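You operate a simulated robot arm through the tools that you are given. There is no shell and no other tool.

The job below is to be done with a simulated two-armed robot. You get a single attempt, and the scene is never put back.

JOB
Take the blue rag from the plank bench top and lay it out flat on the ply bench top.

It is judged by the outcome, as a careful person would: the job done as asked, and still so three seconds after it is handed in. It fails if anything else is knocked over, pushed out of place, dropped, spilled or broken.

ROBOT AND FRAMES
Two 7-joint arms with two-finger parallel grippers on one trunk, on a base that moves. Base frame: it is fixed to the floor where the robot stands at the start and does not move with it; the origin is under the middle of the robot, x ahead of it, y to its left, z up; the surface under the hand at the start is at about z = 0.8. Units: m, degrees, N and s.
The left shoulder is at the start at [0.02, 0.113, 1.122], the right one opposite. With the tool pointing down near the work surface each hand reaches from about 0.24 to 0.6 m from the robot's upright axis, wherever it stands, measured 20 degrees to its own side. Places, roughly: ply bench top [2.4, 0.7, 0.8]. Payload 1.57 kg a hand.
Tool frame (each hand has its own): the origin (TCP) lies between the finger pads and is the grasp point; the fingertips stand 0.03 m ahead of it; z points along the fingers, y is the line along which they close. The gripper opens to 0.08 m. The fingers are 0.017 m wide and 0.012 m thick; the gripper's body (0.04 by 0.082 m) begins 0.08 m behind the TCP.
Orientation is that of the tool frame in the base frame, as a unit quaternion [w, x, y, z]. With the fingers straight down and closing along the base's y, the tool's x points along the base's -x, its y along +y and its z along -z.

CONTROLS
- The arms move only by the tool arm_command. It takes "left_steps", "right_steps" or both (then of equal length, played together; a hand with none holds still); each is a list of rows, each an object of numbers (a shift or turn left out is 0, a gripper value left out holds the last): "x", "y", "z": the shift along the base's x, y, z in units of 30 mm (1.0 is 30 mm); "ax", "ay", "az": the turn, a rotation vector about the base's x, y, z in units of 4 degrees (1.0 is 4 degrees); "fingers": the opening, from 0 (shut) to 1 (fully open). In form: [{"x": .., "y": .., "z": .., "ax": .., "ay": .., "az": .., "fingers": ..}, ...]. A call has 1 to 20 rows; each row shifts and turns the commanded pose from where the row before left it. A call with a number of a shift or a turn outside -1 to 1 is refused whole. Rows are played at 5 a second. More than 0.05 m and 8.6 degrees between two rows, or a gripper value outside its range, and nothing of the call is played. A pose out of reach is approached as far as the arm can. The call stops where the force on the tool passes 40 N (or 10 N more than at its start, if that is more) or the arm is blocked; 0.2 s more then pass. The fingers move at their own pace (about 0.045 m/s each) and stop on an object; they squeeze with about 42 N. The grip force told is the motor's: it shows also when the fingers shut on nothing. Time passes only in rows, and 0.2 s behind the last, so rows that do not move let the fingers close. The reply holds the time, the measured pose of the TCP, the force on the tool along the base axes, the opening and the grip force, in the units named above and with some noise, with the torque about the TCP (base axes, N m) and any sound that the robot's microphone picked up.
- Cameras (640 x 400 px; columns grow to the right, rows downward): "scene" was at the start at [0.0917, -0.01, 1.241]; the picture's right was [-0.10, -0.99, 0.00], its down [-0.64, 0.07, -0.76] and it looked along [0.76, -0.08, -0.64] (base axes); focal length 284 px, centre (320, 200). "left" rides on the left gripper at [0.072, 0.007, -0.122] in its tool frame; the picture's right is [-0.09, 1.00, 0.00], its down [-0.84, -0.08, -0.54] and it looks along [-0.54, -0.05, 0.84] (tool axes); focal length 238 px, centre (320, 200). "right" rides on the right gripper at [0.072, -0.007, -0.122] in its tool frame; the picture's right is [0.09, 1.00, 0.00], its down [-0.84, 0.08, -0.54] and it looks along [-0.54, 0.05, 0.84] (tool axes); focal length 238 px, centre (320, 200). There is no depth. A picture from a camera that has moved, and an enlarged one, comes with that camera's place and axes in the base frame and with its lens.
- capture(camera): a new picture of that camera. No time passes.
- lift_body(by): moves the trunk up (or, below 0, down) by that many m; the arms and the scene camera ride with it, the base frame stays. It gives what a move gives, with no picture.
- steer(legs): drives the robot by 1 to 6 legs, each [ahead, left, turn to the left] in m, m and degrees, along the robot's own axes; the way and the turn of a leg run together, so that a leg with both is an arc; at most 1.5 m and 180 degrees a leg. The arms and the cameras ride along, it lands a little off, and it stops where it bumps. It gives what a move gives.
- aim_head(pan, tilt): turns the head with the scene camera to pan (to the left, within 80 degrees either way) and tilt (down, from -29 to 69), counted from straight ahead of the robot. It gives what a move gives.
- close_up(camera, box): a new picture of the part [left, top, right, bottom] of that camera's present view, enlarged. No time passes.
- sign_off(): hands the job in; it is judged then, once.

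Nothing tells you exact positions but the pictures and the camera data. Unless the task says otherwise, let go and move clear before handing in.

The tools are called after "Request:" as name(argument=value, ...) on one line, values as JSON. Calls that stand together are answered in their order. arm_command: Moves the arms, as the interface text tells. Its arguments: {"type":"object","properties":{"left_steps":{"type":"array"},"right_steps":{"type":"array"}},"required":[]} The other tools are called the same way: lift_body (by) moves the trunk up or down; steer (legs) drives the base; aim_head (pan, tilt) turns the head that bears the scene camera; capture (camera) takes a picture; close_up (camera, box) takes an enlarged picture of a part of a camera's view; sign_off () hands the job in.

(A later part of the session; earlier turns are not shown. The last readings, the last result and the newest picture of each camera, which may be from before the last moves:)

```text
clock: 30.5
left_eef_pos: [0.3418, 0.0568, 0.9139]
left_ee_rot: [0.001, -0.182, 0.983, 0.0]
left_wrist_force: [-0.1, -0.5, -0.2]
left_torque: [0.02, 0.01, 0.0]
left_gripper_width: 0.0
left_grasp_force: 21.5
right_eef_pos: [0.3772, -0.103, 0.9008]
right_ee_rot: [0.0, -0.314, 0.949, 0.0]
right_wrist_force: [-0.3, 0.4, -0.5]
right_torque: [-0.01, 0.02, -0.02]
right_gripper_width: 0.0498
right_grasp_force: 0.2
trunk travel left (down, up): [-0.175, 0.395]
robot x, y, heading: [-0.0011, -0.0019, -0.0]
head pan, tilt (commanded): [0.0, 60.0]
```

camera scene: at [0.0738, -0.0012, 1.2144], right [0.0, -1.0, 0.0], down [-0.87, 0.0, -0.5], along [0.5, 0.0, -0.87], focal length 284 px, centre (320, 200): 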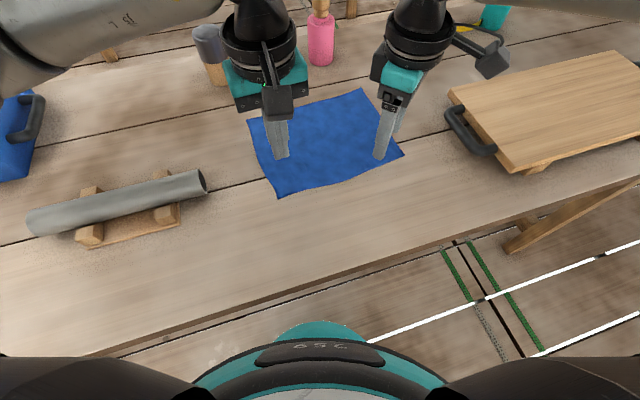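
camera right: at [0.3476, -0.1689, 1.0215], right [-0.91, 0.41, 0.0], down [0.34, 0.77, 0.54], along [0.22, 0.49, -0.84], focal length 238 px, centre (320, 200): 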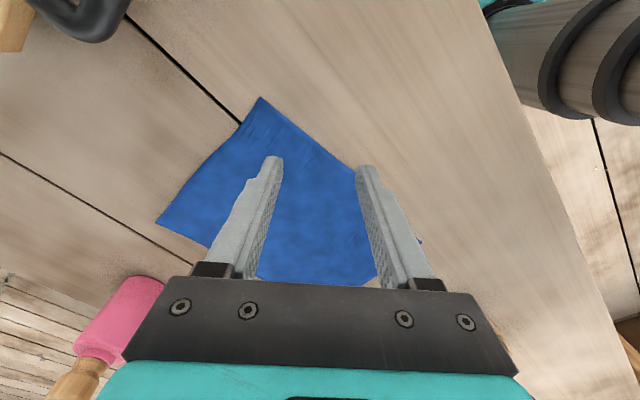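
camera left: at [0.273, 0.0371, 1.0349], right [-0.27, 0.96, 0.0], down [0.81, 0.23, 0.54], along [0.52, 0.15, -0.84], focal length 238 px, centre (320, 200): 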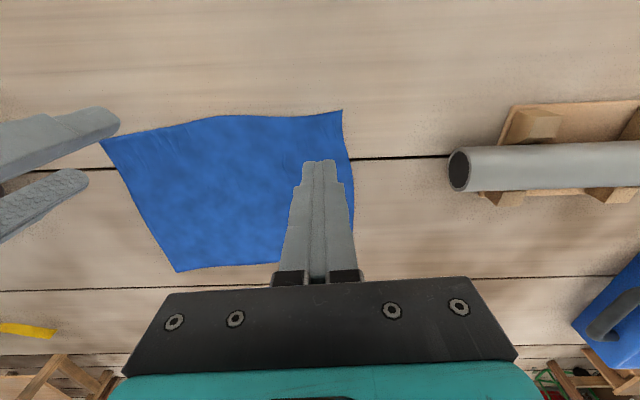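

Request:
arm_command(right_steps=[{"az": -1}, {"az": -1}, {"az": -1}, {"az": -1}, {"az": -1}, {"az": -1}, {"az": -1}, {"az": -1}, {"az": -1}, {"az": -1}, {"az": -1}, {"az": -1}, {"az": -1}, {"az": -1}, {"az": -1}, {"az": -1}, {"az": -1}, {"az": -1}, {"az": -1}, {"az": -1}])

Request:
arm_command(right_steps=[{"az": -1, "x": 0.28, "y": -0.21}, {"az": -1, "x": 0.28, "y": -0.21}, {"az": -1, "x": 0.28, "y": -0.21}, {"az": -1, "x": 0.28, "y": -0.21}, {"az": -1, "x": 0.28, "y": -0.21}, {}])

Request:
capture(camera="scene")

Request:
capture(camera="right")

```text
clock: 34.7
left_eef_pos: [0.342, 0.0555, 0.9138]
left_ee_rot: [0.0, -0.183, 0.983, 0.0]
left_wrist_force: [-0.4, 0.4, 0.4]
left_torque: [0.0, -0.03, 0.02]
left_gripper_width: 0.0002
left_grasp_force: 21.3
right_eef_pos: [0.3775, -0.1027, 0.9001]
right_ee_rot: [-0.001, 0.371, 0.929, -0.001]
right_wrist_force: [0.3, 0.4, 0.3]
right_torque: [0.02, -0.04, -0.01]
right_gripper_width: 0.05
right_grasp_force: 0.0
trunk travel left (down, up): [-0.175, 0.395]
robot x, y, heading: [-0.002, -0.0004, -0.1]
head pan, tilt (commanded): [0.0, 60.0]
```

```text
clock: 36.1
left_eef_pos: [0.3414, 0.0574, 0.9135]
left_ee_rot: [0.0, -0.183, 0.983, 0.0]
left_wrist_force: [0.1, 0.8, -0.9]
left_torque: [0.03, 0.04, 0.01]
left_gripper_width: 0.0
left_grasp_force: 21.2
right_eef_pos: [0.4195, -0.1348, 0.8993]
right_ee_rot: [-0.001, 0.526, 0.851, -0.001]
right_wrist_force: [0.6, 0.3, 0.4]
right_torque: [-0.02, -0.03, 0.0]
right_gripper_width: 0.05
right_grasp_force: 0.1
trunk travel left (down, up): [-0.175, 0.395]
robot x, y, heading: [-0.0001, -0.003, 0.1]
head pan, tilt (commanded): [0.0, 60.0]
```

```text
taken
camera scene: at [0.0739, -0.0012, 1.2144], right [0.0, -1.0, 0.0], down [-0.87, 0.0, -0.5], along [0.5, 0.0, -0.87], focal length 284 px, centre (320, 200)
```

scene: 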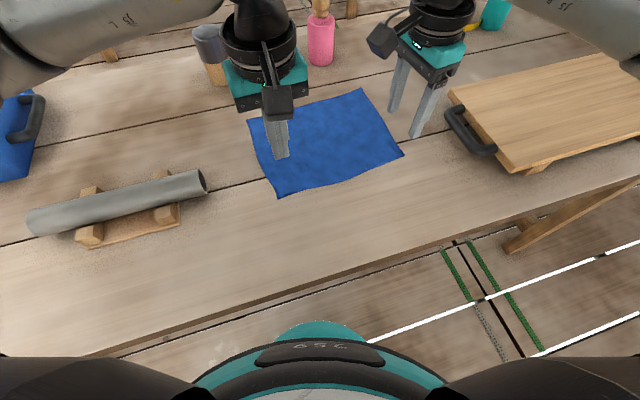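

```text
taken
camera right: at [0.3813, -0.0732, 1.0215], right [0.85, 0.53, 0.0], down [0.44, -0.71, 0.54], along [0.29, -0.46, -0.84], focal length 238 px, centre (320, 200)
```

right: 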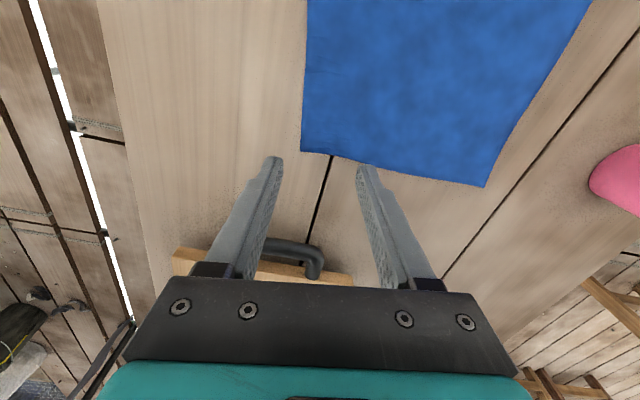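

The right hand is lined up: its outer finger is about 9 mm outside the near edge at corner C and its inner finger is over cloth. I'll lower it and close in stages.

Request:
arm_command(right_steps=[{"z": -0.9}, {"z": -0.9}, {"z": -0.3}, {"z": -0.2}, {"z": -0.05}, {}])

Request:
close_up(camera="right", box=[190, 40, 510, 240])

Request:
close_up(camera="left", box=[0, 60, 260, 260])

```text
clock: 37.5
left_eef_pos: [0.3402, 0.0573, 0.9133]
left_ee_rot: [0.001, -0.181, 0.983, 0.0]
left_wrist_force: [0.8, -0.3, 0.1]
left_torque: [0.04, 0.02, -0.01]
left_gripper_width: 0.0
left_grasp_force: 21.7
right_eef_pos: [0.4192, -0.1353, 0.8315]
right_ee_rot: [0.0, 0.525, 0.851, 0.001]
right_wrist_force: [-1.3, -1.1, 14.1]
right_torque: [0.18, -0.31, 0.0]
right_gripper_width: 0.0486
right_grasp_force: 0.1
trunk travel left (down, up): [-0.175, 0.395]
robot x, y, heading: [0.0027, 0.0008, -0.1]
head pan, tilt (commanded): [0.0, 60.0]
```

```text
2.00 times, centred on (350, 140) of right
camera zoom: at [0.3811, -0.0726, 0.9525], right [0.85, 0.53, 0.0], down [0.44, -0.71, 0.54], along [0.29, -0.46, -0.84], focal length 477 px, centre (260, 320)
```

zoom: 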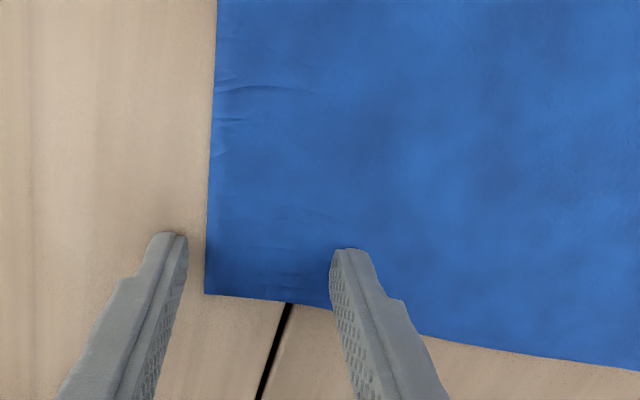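

```text
2.00 times, centred on (130, 160) of left
camera zoom: at [0.2722, 0.0371, 1.0353], right [-0.27, 0.96, 0.0], down [0.81, 0.23, 0.54], along [0.52, 0.15, -0.84], focal length 477 px, centre (700, 280)
```

zoom: 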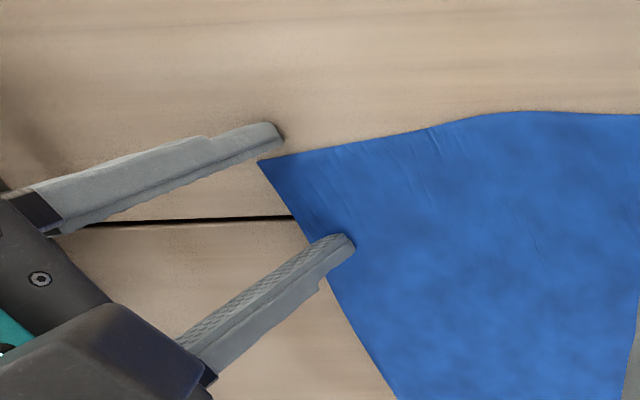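

The outer finger is on bare wood beside the hem and the inner one is on the cloth. Closing partway.

Request:
arm_command(right_steps=[{"z": -0.03, "fingers": 0.5}, {"fingers": 0.4}, {"fingers": 0.3}, {}])

Request:
close_up(camera="right", box=[190, 40, 510, 240])

Request:
close_up(camera="left", box=[0, 60, 260, 260])

```text
clock: 38.5
left_eef_pos: [0.3409, 0.0567, 0.914]
left_ee_rot: [0.0, -0.182, 0.983, 0.0]
left_wrist_force: [0.3, 0.2, 0.4]
left_torque: [-0.03, -0.02, -0.02]
left_gripper_width: 0.0
left_grasp_force: 20.8
right_eef_pos: [0.4195, -0.1349, 0.8312]
right_ee_rot: [0.001, 0.524, 0.852, 0.002]
right_wrist_force: [0.4, 1.5, 24.8]
right_torque: [0.29, -0.35, -0.03]
right_gripper_width: 0.0247
right_grasp_force: 0.2
trunk travel left (down, up): [-0.175, 0.395]
robot x, y, heading: [0.0006, 0.0001, 0.1]
head pan, tilt (commanded): [0.0, 60.0]
```

```text
2.00 times, centred on (350, 140) of right
camera zoom: at [0.3809, -0.0724, 0.9525], right [0.85, 0.53, 0.0], down [0.44, -0.71, 0.54], along [0.29, -0.46, -0.84], focal length 477 px, centre (260, 320)
```

zoom: 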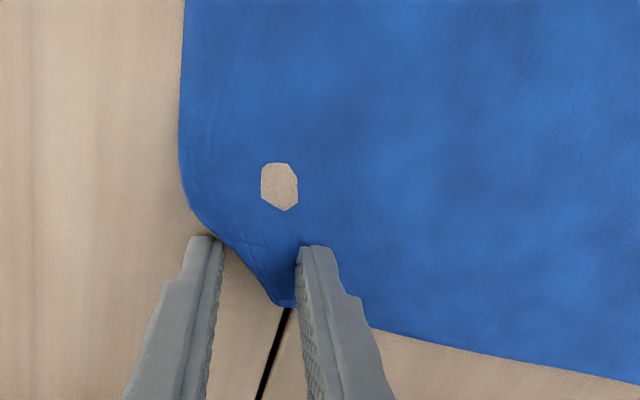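

```text
2.00 times, centred on (130, 160) of left
camera zoom: at [0.2719, 0.0375, 1.0354], right [-0.27, 0.96, 0.0], down [0.81, 0.23, 0.54], along [0.52, 0.15, -0.84], focal length 477 px, centre (700, 280)
```

zoom: 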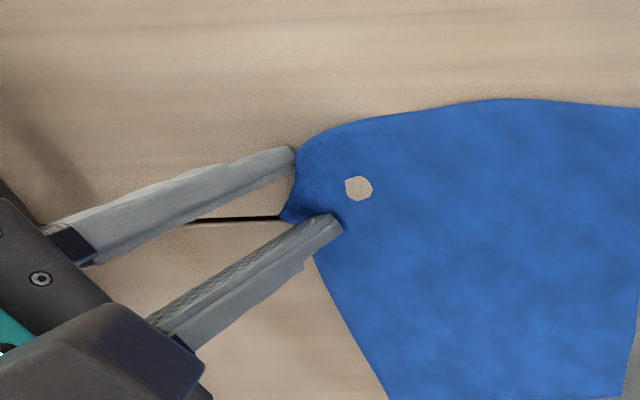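

The outer finger is pushing the hem inward. The small "hole" is probably one mesh point dipping through the table. Continuing to close.

Request:
arm_command(right_steps=[{"fingers": 0.2}, {"fingers": 0.12}, {"fingers": 0.0}, {}, {}])

Request:
close_up(camera="right", box=[190, 40, 510, 240])

Request:
close_up(camera="left", box=[0, 60, 260, 260])

```text
clock: 39.7
left_eef_pos: [0.3394, 0.0579, 0.9145]
left_ee_rot: [0.001, -0.182, 0.983, -0.001]
left_wrist_force: [0.0, -0.8, 0.6]
left_torque: [0.01, 0.0, -0.01]
left_gripper_width: 0.0003
left_grasp_force: 21.6
right_eef_pos: [0.4184, -0.1343, 0.8316]
right_ee_rot: [0.001, 0.526, 0.851, 0.001]
right_wrist_force: [-3.1, -0.6, 27.5]
right_torque: [0.1, -0.11, 0.06]
right_gripper_width: 0.0051
right_grasp_force: 24.8
trunk travel left (down, up): [-0.175, 0.395]
robot x, y, heading: [-0.0006, 0.0003, 0.1]
head pan, tilt (commanded): [0.0, 60.0]
```

```text
2.00 times, centred on (350, 140) of right
camera zoom: at [0.3805, -0.0727, 0.9524], right [0.85, 0.53, 0.0], down [0.44, -0.71, 0.54], along [0.29, -0.46, -0.84], focal length 477 px, centre (260, 320)
```

zoom: 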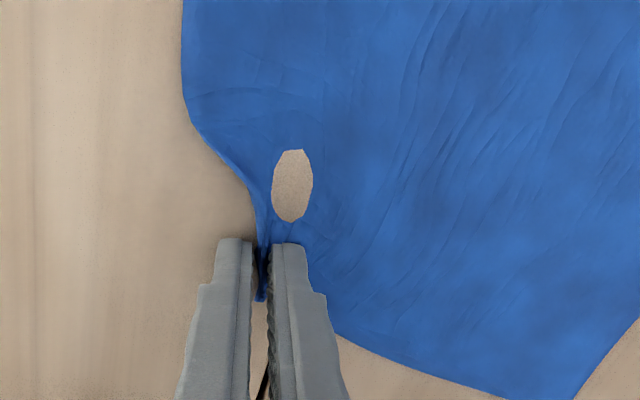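

```text
2.00 times, centred on (130, 160) of left
camera zoom: at [0.2714, 0.0374, 1.0355], right [-0.27, 0.96, 0.0], down [0.81, 0.23, 0.54], along [0.52, 0.15, -0.84], focal length 477 px, centre (700, 280)
```

zoom: 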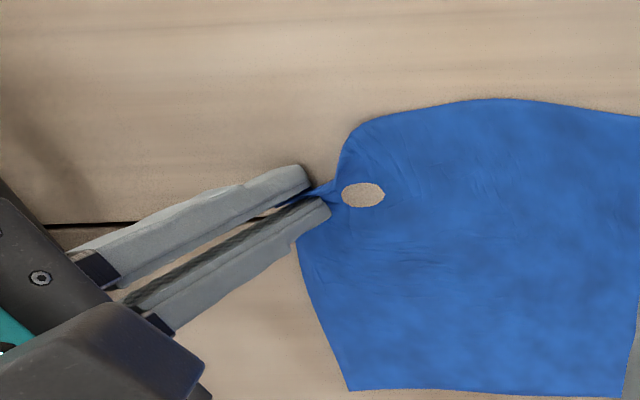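

The fingers stopped at 5 mm, so cloth is now in the grip. I'll lift gently to check.

Request:
arm_command(right_steps=[{"z": 0.1}, {"z": 0.2}, {"z": 0.3}, {"z": 0.4}, {}])

Request:
close_up(camera="right", box=[190, 40, 510, 240])

Request:
capture(camera="left")

Request:
capture(camera="scene")

```text
clock: 40.9
left_eef_pos: [0.3412, 0.057, 0.9139]
left_ee_rot: [-0.001, -0.183, 0.983, -0.001]
left_wrist_force: [-0.6, 0.8, 0.4]
left_torque: [-0.03, 0.01, 0.01]
left_gripper_width: 0.0002
left_grasp_force: 21.4
right_eef_pos: [0.4197, -0.1345, 0.8588]
right_ee_rot: [0.0, 0.525, 0.851, -0.001]
right_wrist_force: [-0.1, 0.3, 0.4]
right_torque: [0.0, -0.02, -0.01]
right_gripper_width: 0.0024
right_grasp_force: 24.1
trunk travel left (down, up): [-0.175, 0.395]
robot x, y, heading: [0.0027, 0.0008, 0.1]
head pan, tilt (commanded): [0.0, 60.0]
```

```text
2.00 times, centred on (350, 140) of right
camera zoom: at [0.3817, -0.073, 0.98], right [0.85, 0.53, 0.0], down [0.45, -0.71, 0.54], along [0.29, -0.46, -0.84], focal length 477 px, centre (260, 320)
```

zoom: 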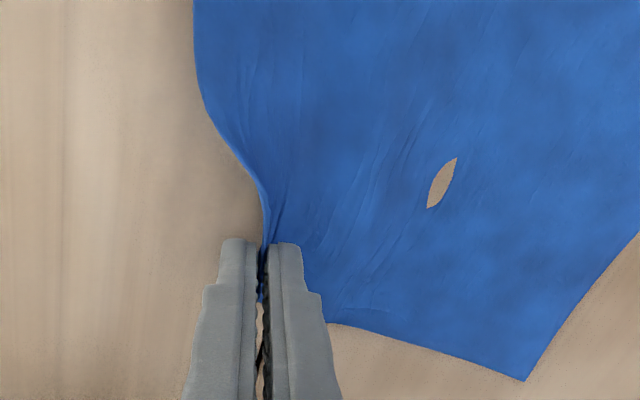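

```text
taken
camera left: at [0.273, 0.0371, 1.0349], right [-0.27, 0.96, 0.0], down [0.81, 0.23, 0.54], along [0.52, 0.15, -0.84], focal length 238 px, centre (320, 200)
```

left: 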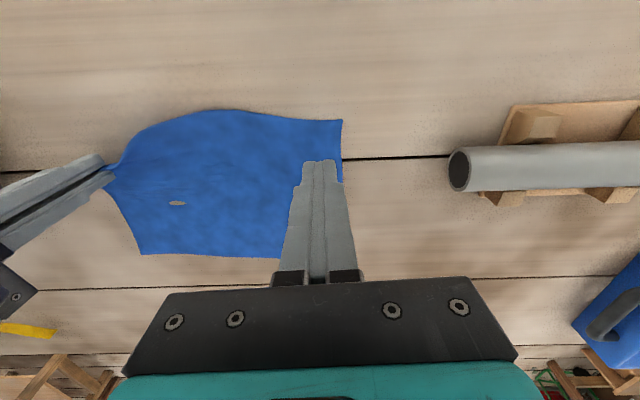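

```text
taken
camera scene: at [0.0738, -0.0012, 1.2144], right [0.0, -1.0, 0.0], down [-0.87, 0.0, -0.5], along [0.5, 0.0, -0.87], focal length 284 px, centre (320, 200)
```

scene: 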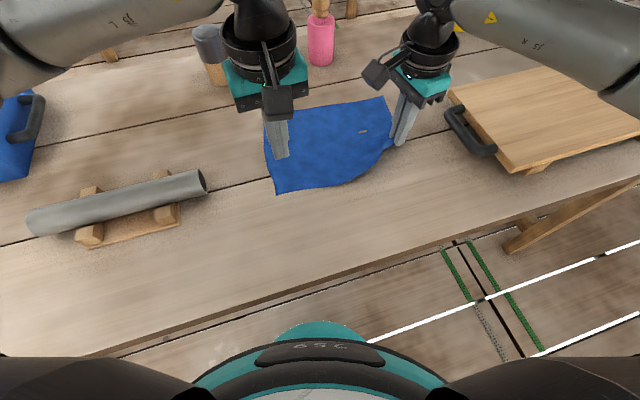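

The right hand has corner C and the cloth lifts with it. I'll do the same at corner D with the left hand, which should be able to turn to about +102°.

Request:
arm_command(left_steps=[{"az": 1, "fingers": 0.625}, {"az": 1}, {"az": 1}, {"az": 1}, {"az": 1}, {"az": 1}, {"az": 1}, {"az": 1}, {"az": 1}, {"az": 1}, {"az": 1}, {"az": 1}, {"az": 1}, {"az": 1}, {"az": 1}, {"az": 1}, {"az": 1}, {"az": 1}, {"az": 1}, {"az": 1}])

Request:
capture(camera="left")

Request:
capture(camera="scene")

Request:
capture(camera="right")

```text
clock: 45.1
left_eef_pos: [0.3406, 0.0567, 0.9138]
left_ee_rot: [0.0, 0.772, -0.635, -0.001]
left_wrist_force: [0.6, -0.6, 0.9]
left_torque: [0.04, 0.0, 0.02]
left_gripper_width: 0.0501
left_grasp_force: 0.0
right_eef_pos: [0.4196, -0.1349, 0.859]
right_ee_rot: [-0.002, 0.525, 0.851, -0.001]
right_wrist_force: [0.5, -0.1, -0.1]
right_torque: [0.04, -0.01, 0.02]
right_gripper_width: 0.0025
right_grasp_force: 24.3
trunk travel left (down, up): [-0.175, 0.395]
robot x, y, heading: [0.001, 0.0028, -0.1]
head pan, tilt (commanded): [0.0, 60.0]
```

```text
taken
camera left: at [0.3496, -0.0148, 1.0346], right [-0.99, -0.1, 0.0], down [-0.09, 0.84, 0.54], along [-0.05, 0.54, -0.84], focal length 238 px, centre (320, 200)
```

left: 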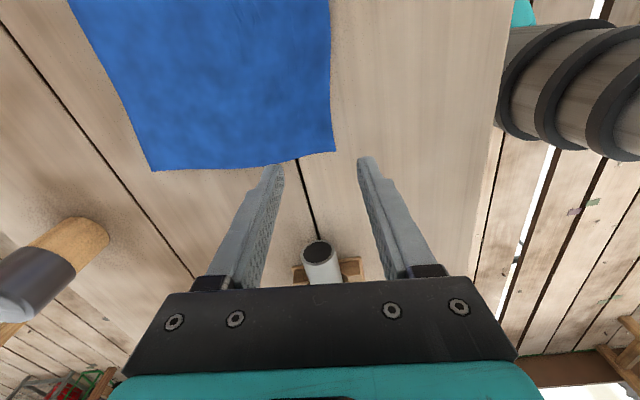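

```text
taken
camera scene: at [0.0739, -0.0012, 1.2144], right [0.0, -1.0, 0.0], down [-0.87, 0.0, -0.5], along [0.5, 0.0, -0.87], focal length 284 px, centre (320, 200)
```

scene: 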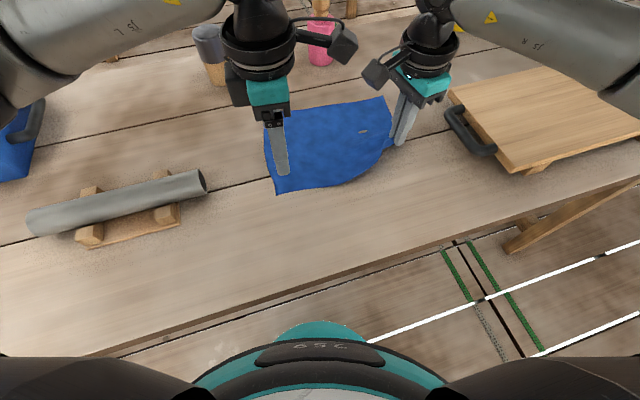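

```text
taken
camera right: at [0.3818, -0.0729, 0.9801], right [0.85, 0.53, 0.0], down [0.45, -0.71, 0.54], along [0.29, -0.46, -0.84], focal length 238 px, centre (320, 200)
```

right: 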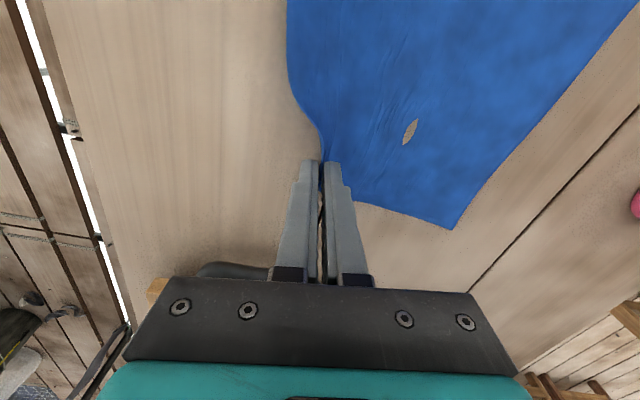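

The left hand reached +101° and corner D is at about (0.326, 0.075). I'll lower it into the same straddling position.

Request:
arm_command(left_steps=[{"x": 0.14, "y": 0.217, "z": -0.9}, {"z": -0.9}, {"z": -0.6}, {"z": -0.3}, {"z": -0.13}, {}])

Request:
close_up(camera="left", box=[130, 40, 450, 240])

```text
clock: 46.5
left_eef_pos: [0.3458, 0.0634, 0.831]
left_ee_rot: [-0.001, 0.772, -0.636, 0.004]
left_wrist_force: [-2.8, 3.9, 26.7]
left_torque: [0.29, -0.68, 0.12]
left_gripper_width: 0.0487
left_grasp_force: 0.1
right_eef_pos: [0.4188, -0.1341, 0.8609]
right_ee_rot: [0.0, 0.525, 0.851, 0.001]
right_wrist_force: [-0.2, 0.6, 0.4]
right_torque: [0.03, 0.05, -0.03]
right_gripper_width: 0.0024
right_grasp_force: 23.9
trunk travel left (down, up): [-0.175, 0.395]
robot x, y, heading: [0.0014, 0.0026, -0.2]
head pan, tilt (commanded): [0.0, 60.0]
```

```text
2.00 times, centred on (290, 140) of left
camera zoom: at [0.3533, -0.0084, 0.9526], right [-0.99, -0.1, -0.01], down [-0.09, 0.84, 0.54], along [-0.05, 0.54, -0.84], focal length 477 px, centre (380, 320)
```

zoom: 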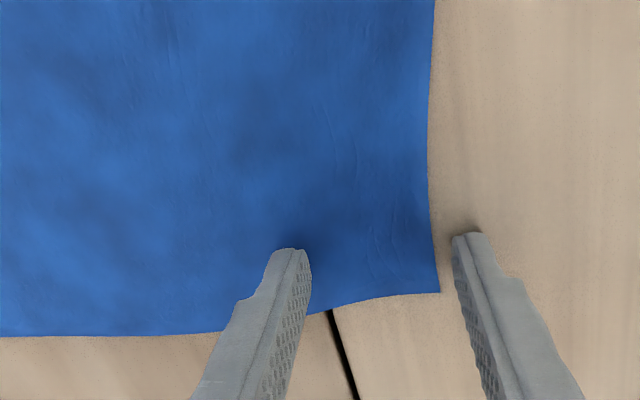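

Set up the same way as on the right. I'll close the left fingers in stages and keep the right hand still.

Request:
arm_command(left_steps=[{"fingers": 0.5}, {"fingers": 0.4}, {"fingers": 0.3}, {"fingers": 0.2}, {"fingers": 0.1}, {"fingers": 0.0}, {}, {}])

Request:
close_up(camera="left", box=[130, 40, 450, 240])

```text
clock: 48.3
left_eef_pos: [0.3482, 0.0631, 0.8315]
left_ee_rot: [-0.002, 0.772, -0.636, 0.004]
left_wrist_force: [5.4, 0.7, 32.6]
left_torque: [0.0, -0.2, 0.02]
left_gripper_width: 0.0
left_grasp_force: 21.1
right_eef_pos: [0.4193, -0.1355, 0.8595]
right_ee_rot: [0.0, 0.525, 0.851, 0.001]
right_wrist_force: [0.6, -0.3, -0.2]
right_torque: [0.02, -0.04, -0.01]
right_gripper_width: 0.0023
right_grasp_force: 23.7
trunk travel left (down, up): [-0.175, 0.395]
robot x, y, heading: [-0.0032, 0.0017, -0.2]
head pan, tilt (commanded): [0.0, 60.0]
```

```text
2.00 times, centred on (290, 140) of left
camera zoom: at [0.3544, -0.0088, 0.953], right [-0.99, -0.1, -0.01], down [-0.09, 0.84, 0.54], along [-0.05, 0.54, -0.84], focal length 477 px, centre (380, 320)
```

zoom: 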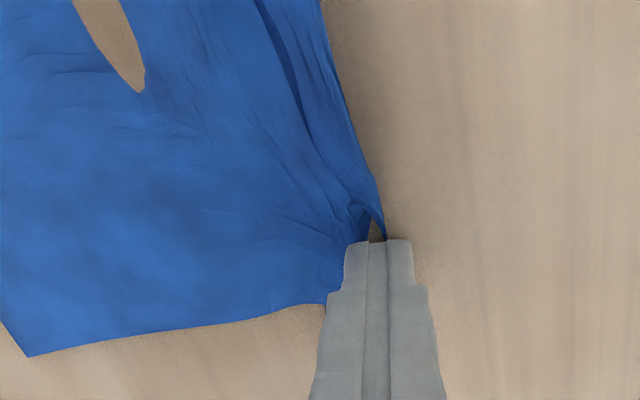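

Request:
close_up(camera="left", box=[260, 110, 380, 185])

Request:
close_up(camera="scene", box=[220, 80, 440, 220])

Request:
capture(camera="right")

```text
5.33 times, centred on (320, 148) of left
camera zoom: at [0.3544, -0.0088, 0.953], right [-0.99, -0.1, -0.01], down [-0.09, 0.84, 0.54], along [-0.05, 0.54, -0.84], focal length 1271 px, centre (320, 480)
```

zoom: 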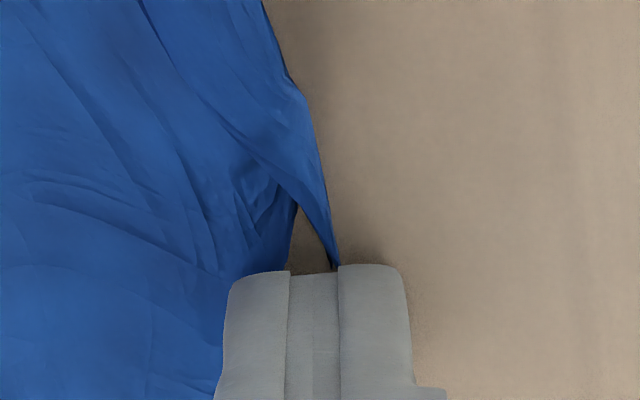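

```text
2.86 times, centred on (330, 150) of scene
camera zoom: at [0.0727, -0.0014, 1.2145], right [0.0, -1.0, 0.0], down [-0.87, 0.0, -0.5], along [0.5, 0.0, -0.87], focal length 811 px, centre (291, 343)
```

zoom: 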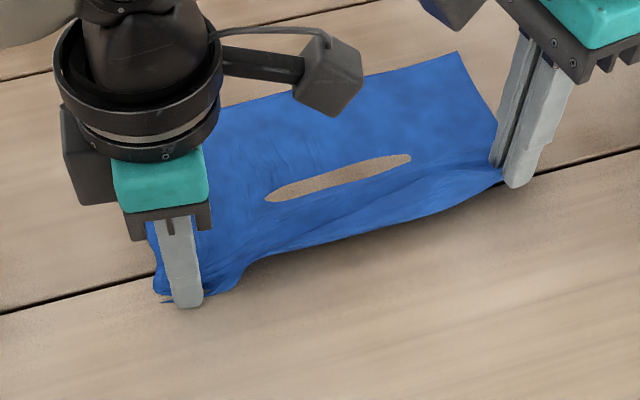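

```text
taken
camera right: at [0.3809, -0.0731, 0.9806], right [0.85, 0.53, 0.0], down [0.45, -0.71, 0.54], along [0.29, -0.46, -0.84], focal length 238 px, centre (320, 200)
```

right: 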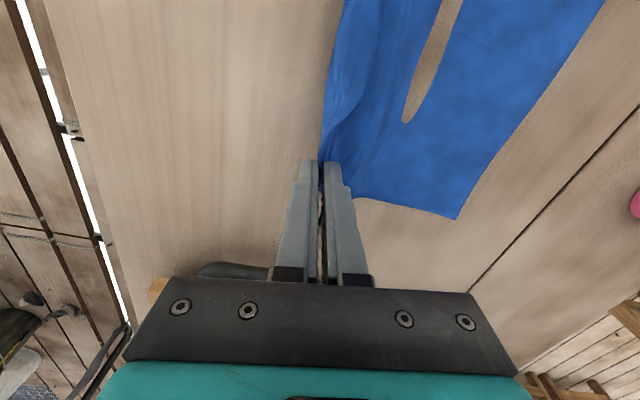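

Request:
arm_command(left_steps=[{"z": 0.1}, {"z": 0.2}, {"z": 0.3}, {"z": 0.4}, {}])

Request:
close_up(camera="left", box=[130, 40, 450, 240])

Request:
close_up(camera="scene", box=[220, 80, 440, 220])

```text
clock: 49.5
left_eef_pos: [0.346, 0.0632, 0.8573]
left_ee_rot: [0.0, 0.772, -0.636, 0.0]
left_wrist_force: [-0.2, -0.3, 1.2]
left_torque: [0.02, -0.01, -0.02]
left_gripper_width: 0.0001
left_grasp_force: 21.3
right_eef_pos: [0.4203, -0.1352, 0.859]
right_ee_rot: [0.0, 0.525, 0.851, -0.001]
right_wrist_force: [-0.4, 1.0, 0.6]
right_torque: [-0.01, 0.01, -0.01]
right_gripper_width: 0.0024
right_grasp_force: 24.1
trunk travel left (down, up): [-0.175, 0.395]
robot x, y, heading: [0.0001, -0.0007, 0.1]
head pan, tilt (commanded): [0.0, 60.0]
```

```text
2.00 times, centred on (290, 140) of left
camera zoom: at [0.3533, -0.0084, 0.9797], right [-0.99, -0.1, 0.0], down [-0.08, 0.84, 0.54], along [-0.05, 0.54, -0.84], focal length 477 px, centre (380, 320)
```

zoom: 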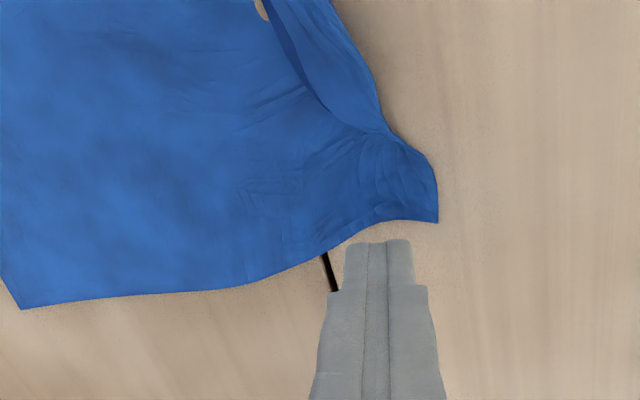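

```text
2.86 times, centred on (330, 150) of scene
camera zoom: at [0.0738, -0.0012, 1.2144], right [0.0, -1.0, 0.0], down [-0.87, 0.0, -0.5], along [0.5, 0.0, -0.87], focal length 811 px, centre (291, 343)
```

zoom: 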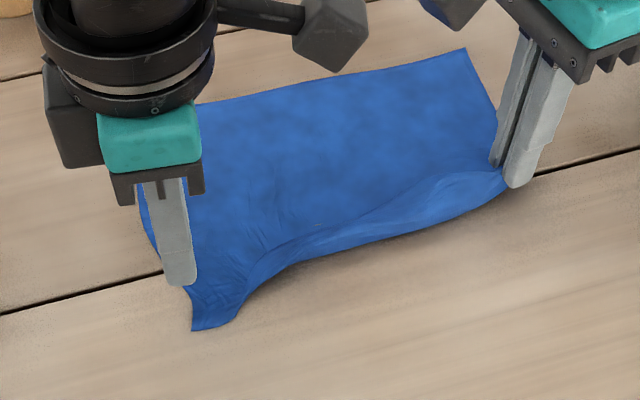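

Corner D slipped out past the fingertips, though the right hand still holds C. I'll open the left hand, raise it, then straighten the near edge by lowering the right hand and pulling it outward before trying again a little further from the corner.

Request:
arm_command(left_steps=[{"z": 0.6, "fingers": 0.625}, {"z": 0.6}, {"z": 0.3}, {}, {}, {}, {}], right_steps=[{}, {"z": -0.2}, {"z": -0.2, "x": 0.1, "y": -0.2}, {"z": -0.2, "x": 0.1, "y": -0.2}, {"x": 0.1, "y": -0.2}, {"x": 0.1, "y": -0.2}, {}])

Request:
capture(camera="left")

Request:
close_up(camera="scene", box=[220, 80, 440, 220])

Request:
capture(camera="right")

```text
clock: 51.1
left_eef_pos: [0.345, 0.0638, 0.9035]
left_ee_rot: [0.0, 0.772, -0.635, 0.0]
left_wrist_force: [-0.1, 0.7, 0.1]
left_torque: [0.02, 0.03, 0.01]
left_gripper_width: 0.05
left_grasp_force: 0.0
right_eef_pos: [0.4303, -0.1587, 0.8414]
right_ee_rot: [0.0, 0.524, 0.852, 0.0]
right_wrist_force: [0.2, 0.1, -0.6]
right_torque: [0.02, 0.01, -0.01]
right_gripper_width: 0.0024
right_grasp_force: 24.4
trunk travel left (down, up): [-0.175, 0.395]
robot x, y, heading: [0.0039, 0.0028, 0.0]
head pan, tilt (commanded): [0.0, 60.0]
```

```text
taken
camera left: at [0.3532, -0.0085, 1.0252], right [-0.99, -0.1, 0.0], down [-0.08, 0.84, 0.54], along [-0.05, 0.54, -0.84], focal length 238 px, centre (320, 200)
```

left: 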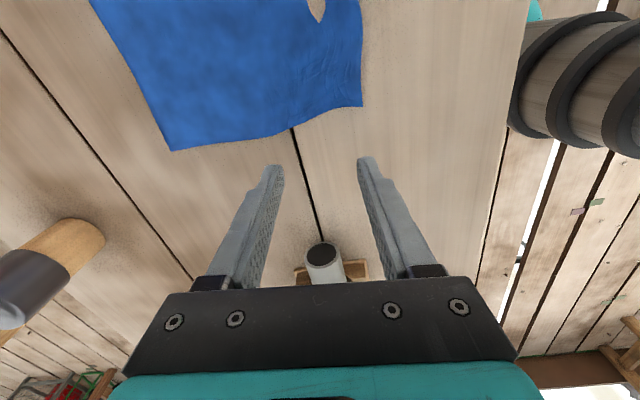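

```text
2.86 times, centred on (330, 150) of scene
camera zoom: at [0.0738, -0.0012, 1.2144], right [0.0, -1.0, 0.0], down [-0.87, 0.0, -0.5], along [0.5, 0.0, -0.87], focal length 811 px, centre (291, 343)
```

zoom: 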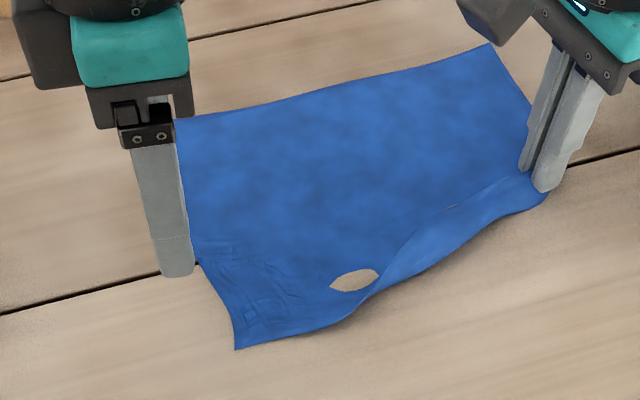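

```text
taken
camera right: at [0.3937, -0.0971, 0.9622], right [0.85, 0.53, 0.0], down [0.45, -0.71, 0.54], along [0.29, -0.46, -0.84], focal length 238 px, centre (320, 200)
```

right: 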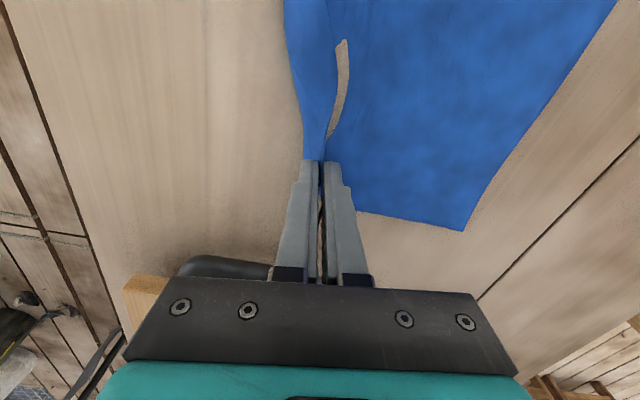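

Corner D is now around (0.310, 0.032), with the hem flat there. I'll place the left hand about 2.5 cm along the edge from D, press lightly, and close in small steps while watching.

Request:
arm_command(left_steps=[{"x": -0.16, "y": -0.6}, {"x": -0.15, "y": -0.6}, {"x": -0.15, "y": -0.583}, {"z": -0.8}, {"z": -0.8}, {"z": -0.5}, {"z": -0.25}, {"z": -0.12}, {}])

Request:
close_up(camera="left", box=[130, 40, 450, 240])

Request:
close_up(camera="scene", box=[220, 80, 440, 220])

```text
clock: 53.1
left_eef_pos: [0.3316, 0.011, 0.8309]
left_ee_rot: [-0.001, 0.771, -0.637, 0.003]
left_wrist_force: [-2.6, 3.6, 22.0]
left_torque: [0.3, -0.56, 0.13]
left_gripper_width: 0.049
left_grasp_force: 0.1
right_eef_pos: [0.4311, -0.1591, 0.8412]
right_ee_rot: [-0.001, 0.525, 0.851, 0.0]
right_wrist_force: [0.8, 0.8, 0.2]
right_torque: [0.01, -0.01, -0.02]
right_gripper_width: 0.0024
right_grasp_force: 23.1
trunk travel left (down, up): [-0.175, 0.395]
robot x, y, heading: [-0.0018, -0.0008, -0.1]
head pan, tilt (commanded): [0.0, 60.0]
```

```text
2.00 times, centred on (290, 140) of left
camera zoom: at [0.339, -0.0618, 0.9527], right [-0.99, -0.1, -0.01], down [-0.09, 0.84, 0.54], along [-0.05, 0.54, -0.84], focal length 477 px, centre (380, 320)
```

zoom: 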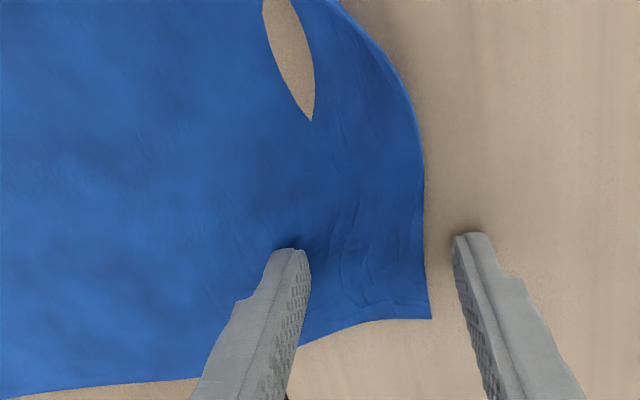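

```text
2.86 times, centred on (330, 150) of scene
camera zoom: at [0.0726, -0.0009, 1.2147], right [0.0, -1.0, 0.0], down [-0.87, 0.0, -0.5], along [0.5, 0.0, -0.87], focal length 811 px, centre (291, 343)
```

zoom: 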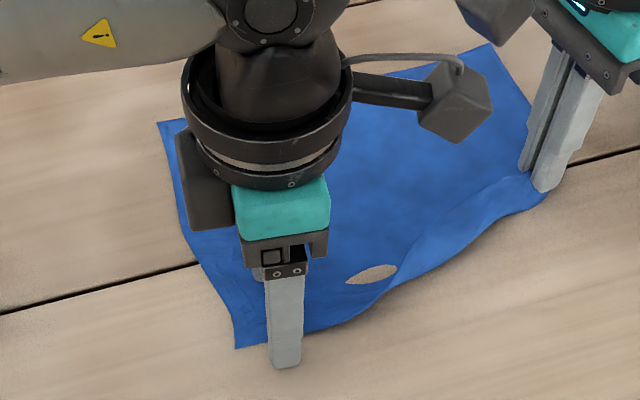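

Request:
arm_command(left_steps=[{"fingers": 0.5}, {"fingers": 0.4}, {"fingers": 0.3}, {"fingers": 0.22}, {}])

Request:
close_up(camera="left", box=[130, 40, 450, 240])

Request:
close_up(camera="scene", box=[220, 80, 440, 220])

```text
clock: 54.3
left_eef_pos: [0.3302, 0.0087, 0.8323]
left_ee_rot: [0.001, 0.771, -0.637, 0.003]
left_wrist_force: [0.2, 1.5, 31.2]
left_torque: [0.23, -0.36, 0.02]
left_gripper_width: 0.018
left_grasp_force: 0.3
right_eef_pos: [0.4296, -0.1585, 0.8424]
right_ee_rot: [0.001, 0.524, 0.852, 0.0]
right_wrist_force: [-0.2, -0.2, -0.1]
right_torque: [0.02, -0.04, 0.01]
right_gripper_width: 0.0025
right_grasp_force: 23.9
trunk travel left (down, up): [-0.175, 0.395]
robot x, y, heading: [-0.0004, -0.0036, 0.0]
head pan, tilt (commanded): [0.0, 60.0]
```

```text
2.00 times, centred on (290, 140) of left
camera zoom: at [0.3385, -0.0624, 0.9529], right [-1.0, -0.1, 0.0], down [-0.09, 0.84, 0.54], along [-0.05, 0.54, -0.84], focal length 477 px, centre (380, 320)
```

zoom: 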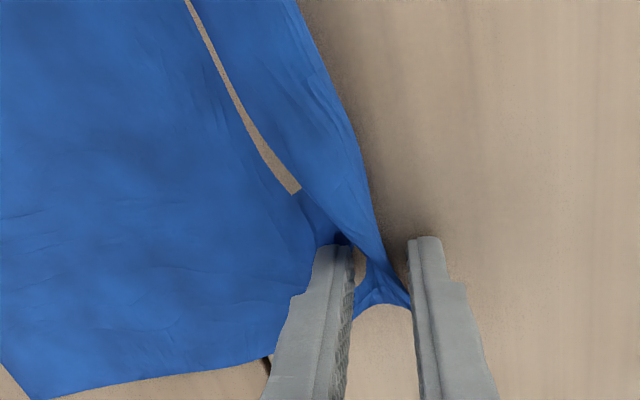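

```text
2.86 times, centred on (330, 150) of scene
camera zoom: at [0.0723, -0.0012, 1.2146], right [0.0, -1.0, 0.0], down [-0.87, 0.0, -0.5], along [0.5, 0.0, -0.87], focal length 811 px, centre (291, 343)
```

zoom: 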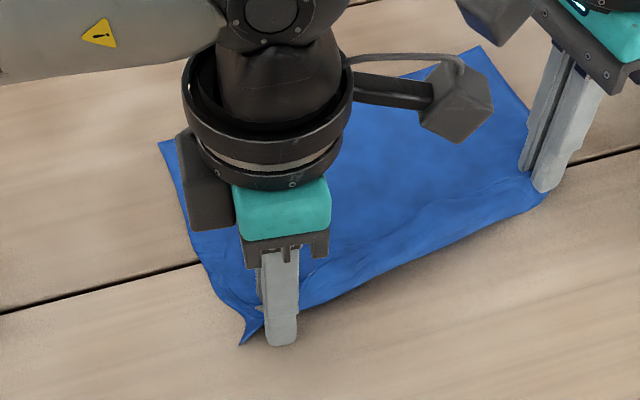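

The hem now passes between the fingers, with the D tip sticking out behind. Closing the rest of the way.

Request:
arm_command(left_steps=[{"fingers": 0.15}, {"fingers": 0.08}, {"fingers": 0.0}, {}, {}])

Request:
close_up(camera="left", box=[130, 40, 450, 240])

Request:
close_up(camera="scene", box=[220, 80, 440, 220])

```text
clock: 55.5
left_eef_pos: [0.3316, 0.0092, 0.832]
left_ee_rot: [0.0, 0.771, -0.637, 0.003]
left_wrist_force: [2.7, -0.8, 29.4]
left_torque: [0.13, -0.25, 0.03]
left_gripper_width: 0.0021
left_grasp_force: 23.9
right_eef_pos: [0.4298, -0.1586, 0.8417]
right_ee_rot: [0.0, 0.525, 0.851, 0.0]
right_wrist_force: [0.5, -0.4, 0.8]
right_torque: [0.02, -0.02, 0.02]
right_gripper_width: 0.0023
right_grasp_force: 24.1
trunk travel left (down, up): [-0.175, 0.395]
robot x, y, heading: [-0.0, 0.0019, 0.0]
head pan, tilt (commanded): [0.0, 60.0]
```

```text
2.00 times, centred on (290, 140) of left
camera zoom: at [0.3391, -0.0624, 0.9529], right [-0.99, -0.1, 0.0], down [-0.09, 0.84, 0.54], along [-0.05, 0.54, -0.84], focal length 477 px, centre (380, 320)
```

zoom: 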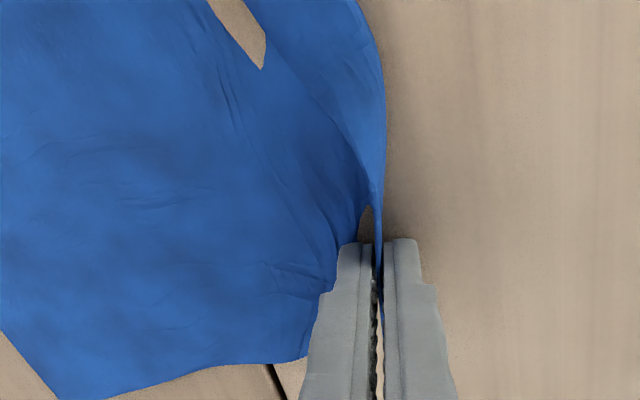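

```text
2.86 times, centred on (330, 150) of scene
camera zoom: at [0.0727, -0.0013, 1.2145], right [0.0, -1.0, 0.0], down [-0.87, 0.0, -0.5], along [0.5, 0.0, -0.87], focal length 811 px, centre (291, 343)
```

zoom: 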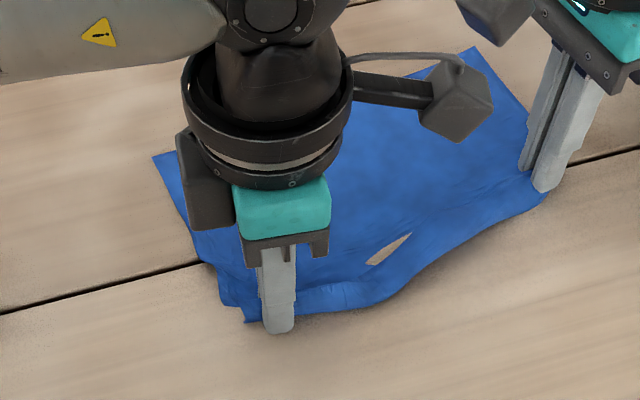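

The left hand has caught it too, at 2.1 mm width. I'll lift both hands together slowly.

Request:
arm_command(left_steps=[{"z": 0.15}, {"z": 0.3}, {"z": 0.4}, {"z": 0.4}, {"z": 0.4}, {"z": 0.4}, {}], right_steps=[{"z": 0.15}, {"z": 0.3}, {"z": 0.4}, {"z": 0.4}, {"z": 0.4}, {"z": 0.4}, {}])

Request:
capture(camera="left")

Request:
capture(camera="right")

Request:
capture(camera="scene")

```text
clock: 57.1
left_eef_pos: [0.3318, 0.0105, 0.8914]
left_ee_rot: [0.0, 0.771, -0.636, 0.0]
left_wrist_force: [0.9, -0.8, -0.4]
left_torque: [-0.02, 0.0, 0.0]
left_gripper_width: 0.0019
left_grasp_force: 23.3
right_eef_pos: [0.4311, -0.1579, 0.9034]
right_ee_rot: [-0.001, 0.525, 0.851, 0.0]
right_wrist_force: [-0.3, 0.3, -0.8]
right_torque: [-0.03, 0.0, -0.01]
right_gripper_width: 0.0025
right_grasp_force: 24.6
trunk travel left (down, up): [-0.175, 0.395]
robot x, y, heading: [-0.0011, 0.0002, 0.1]
head pan, tilt (commanded): [0.0, 60.0]
```

```text
taken
camera left: at [0.3399, -0.062, 1.0127], right [-0.99, -0.1, 0.0], down [-0.08, 0.84, 0.54], along [-0.05, 0.54, -0.84], focal length 238 px, centre (320, 200)
```

left: 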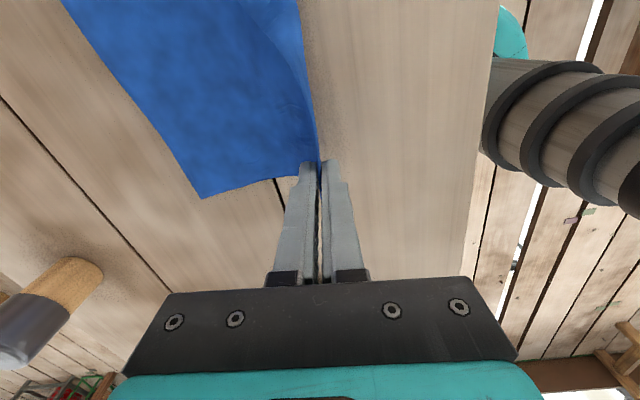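

```text
taken
camera right: at [0.3931, -0.0968, 1.0239], right [0.85, 0.53, 0.0], down [0.45, -0.71, 0.54], along [0.29, -0.46, -0.84], focal length 238 px, centre (320, 200)
```

right: 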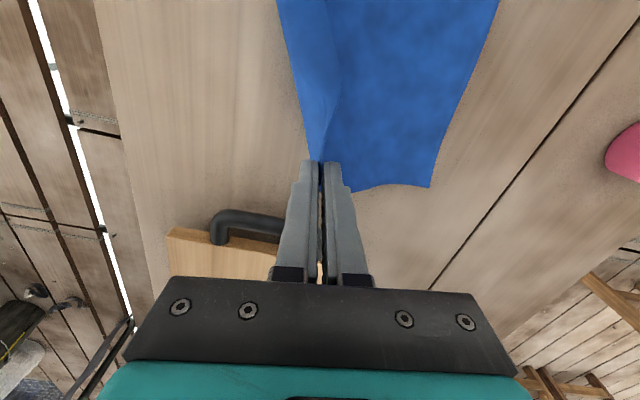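

```text
taken
camera scene: at [0.0739, -0.0012, 1.2144], right [0.0, -1.0, 0.0], down [-0.87, 0.0, -0.5], along [0.5, 0.0, -0.87], focal length 284 px, centre (320, 200)
```

scene: 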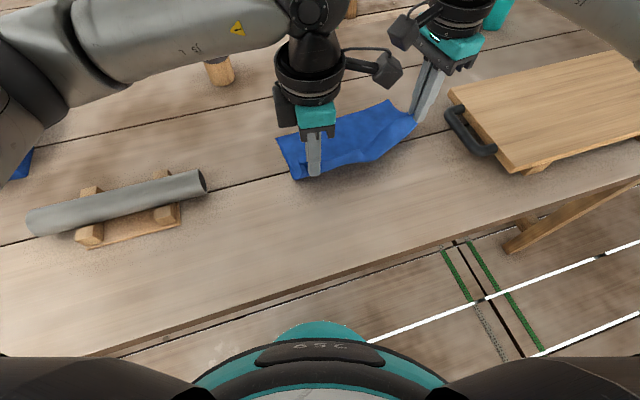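

Both hands hold the rag and it's coming up cleanly. I'll raise the trunk to lift it off the bench and look at how it hangs.

Request:
lift_body(by=0.12)

Request:
lift_body(by=0.13)

Request:
capture(camera="scene")

Request:
capture(camera="left")

Request:
capture(camera="right")

```text
clock: 58.6
left_eef_pos: [0.3319, 0.0105, 1.0114]
left_ee_rot: [0.0, 0.771, -0.636, 0.0]
left_wrist_force: [0.4, 0.0, 0.3]
left_torque: [-0.06, 0.0, 0.0]
left_gripper_width: 0.002
left_grasp_force: 23.8
right_eef_pos: [0.432, -0.1592, 1.022]
right_ee_rot: [-0.001, 0.525, 0.851, -0.001]
right_wrist_force: [-0.1, 0.4, -0.1]
right_torque: [0.01, -0.01, 0.01]
right_gripper_width: 0.0025
right_grasp_force: 23.8
trunk travel left (down, up): [-0.295, 0.275]
robot x, y, heading: [-0.0009, 0.0004, -0.1]
head pan, tilt (commanded): [0.0, 60.0]
```

```text
clock: 60.2
left_eef_pos: [0.3306, 0.0098, 1.1424]
left_ee_rot: [0.001, 0.772, -0.636, 0.0]
left_wrist_force: [0.3, -0.2, -0.6]
left_torque: [0.01, -0.02, 0.02]
left_gripper_width: 0.0022
left_grasp_force: 23.3
right_eef_pos: [0.4312, -0.159, 1.1513]
right_ee_rot: [-0.001, 0.525, 0.851, -0.001]
right_wrist_force: [0.9, 0.5, -0.3]
right_torque: [0.02, -0.01, -0.02]
right_gripper_width: 0.0025
right_grasp_force: 23.9
trunk travel left (down, up): [-0.425, 0.145]
robot x, y, heading: [0.0012, 0.0045, -0.0]
head pan, tilt (commanded): [0.0, 60.0]
```

```text
taken
camera scene: at [0.074, -0.0012, 1.4643], right [0.0, -1.0, 0.0], down [-0.87, 0.0, -0.5], along [0.5, 0.0, -0.87], focal length 284 px, centre (320, 200)
```

scene: 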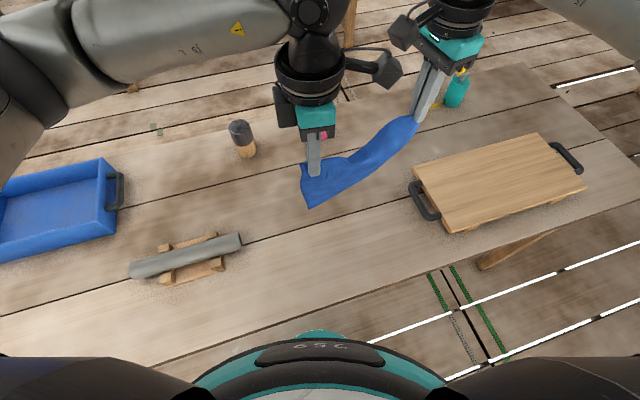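

```text
taken
camera left: at [0.34, -0.0621, 1.2623], right [-0.99, -0.1, 0.0], down [-0.08, 0.84, 0.54], along [-0.05, 0.54, -0.84], focal length 238 px, centre (320, 200)
```

left: 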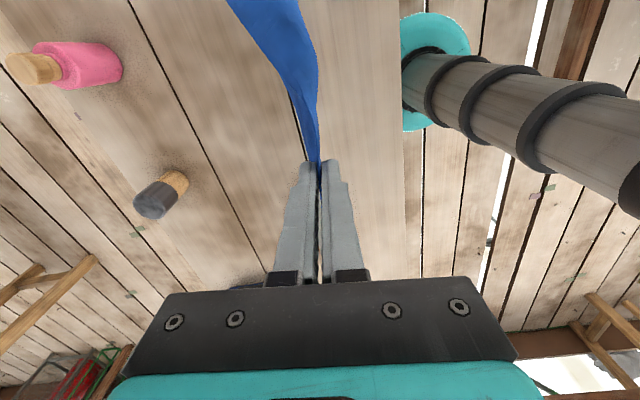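

```text
taken
camera right: at [0.3933, -0.0968, 1.2735], right [0.85, 0.53, 0.0], down [0.45, -0.71, 0.54], along [0.29, -0.46, -0.84], focal length 238 px, centre (320, 200)
```

right: 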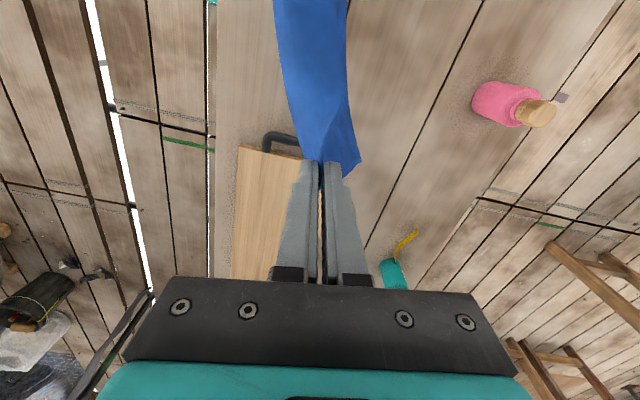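

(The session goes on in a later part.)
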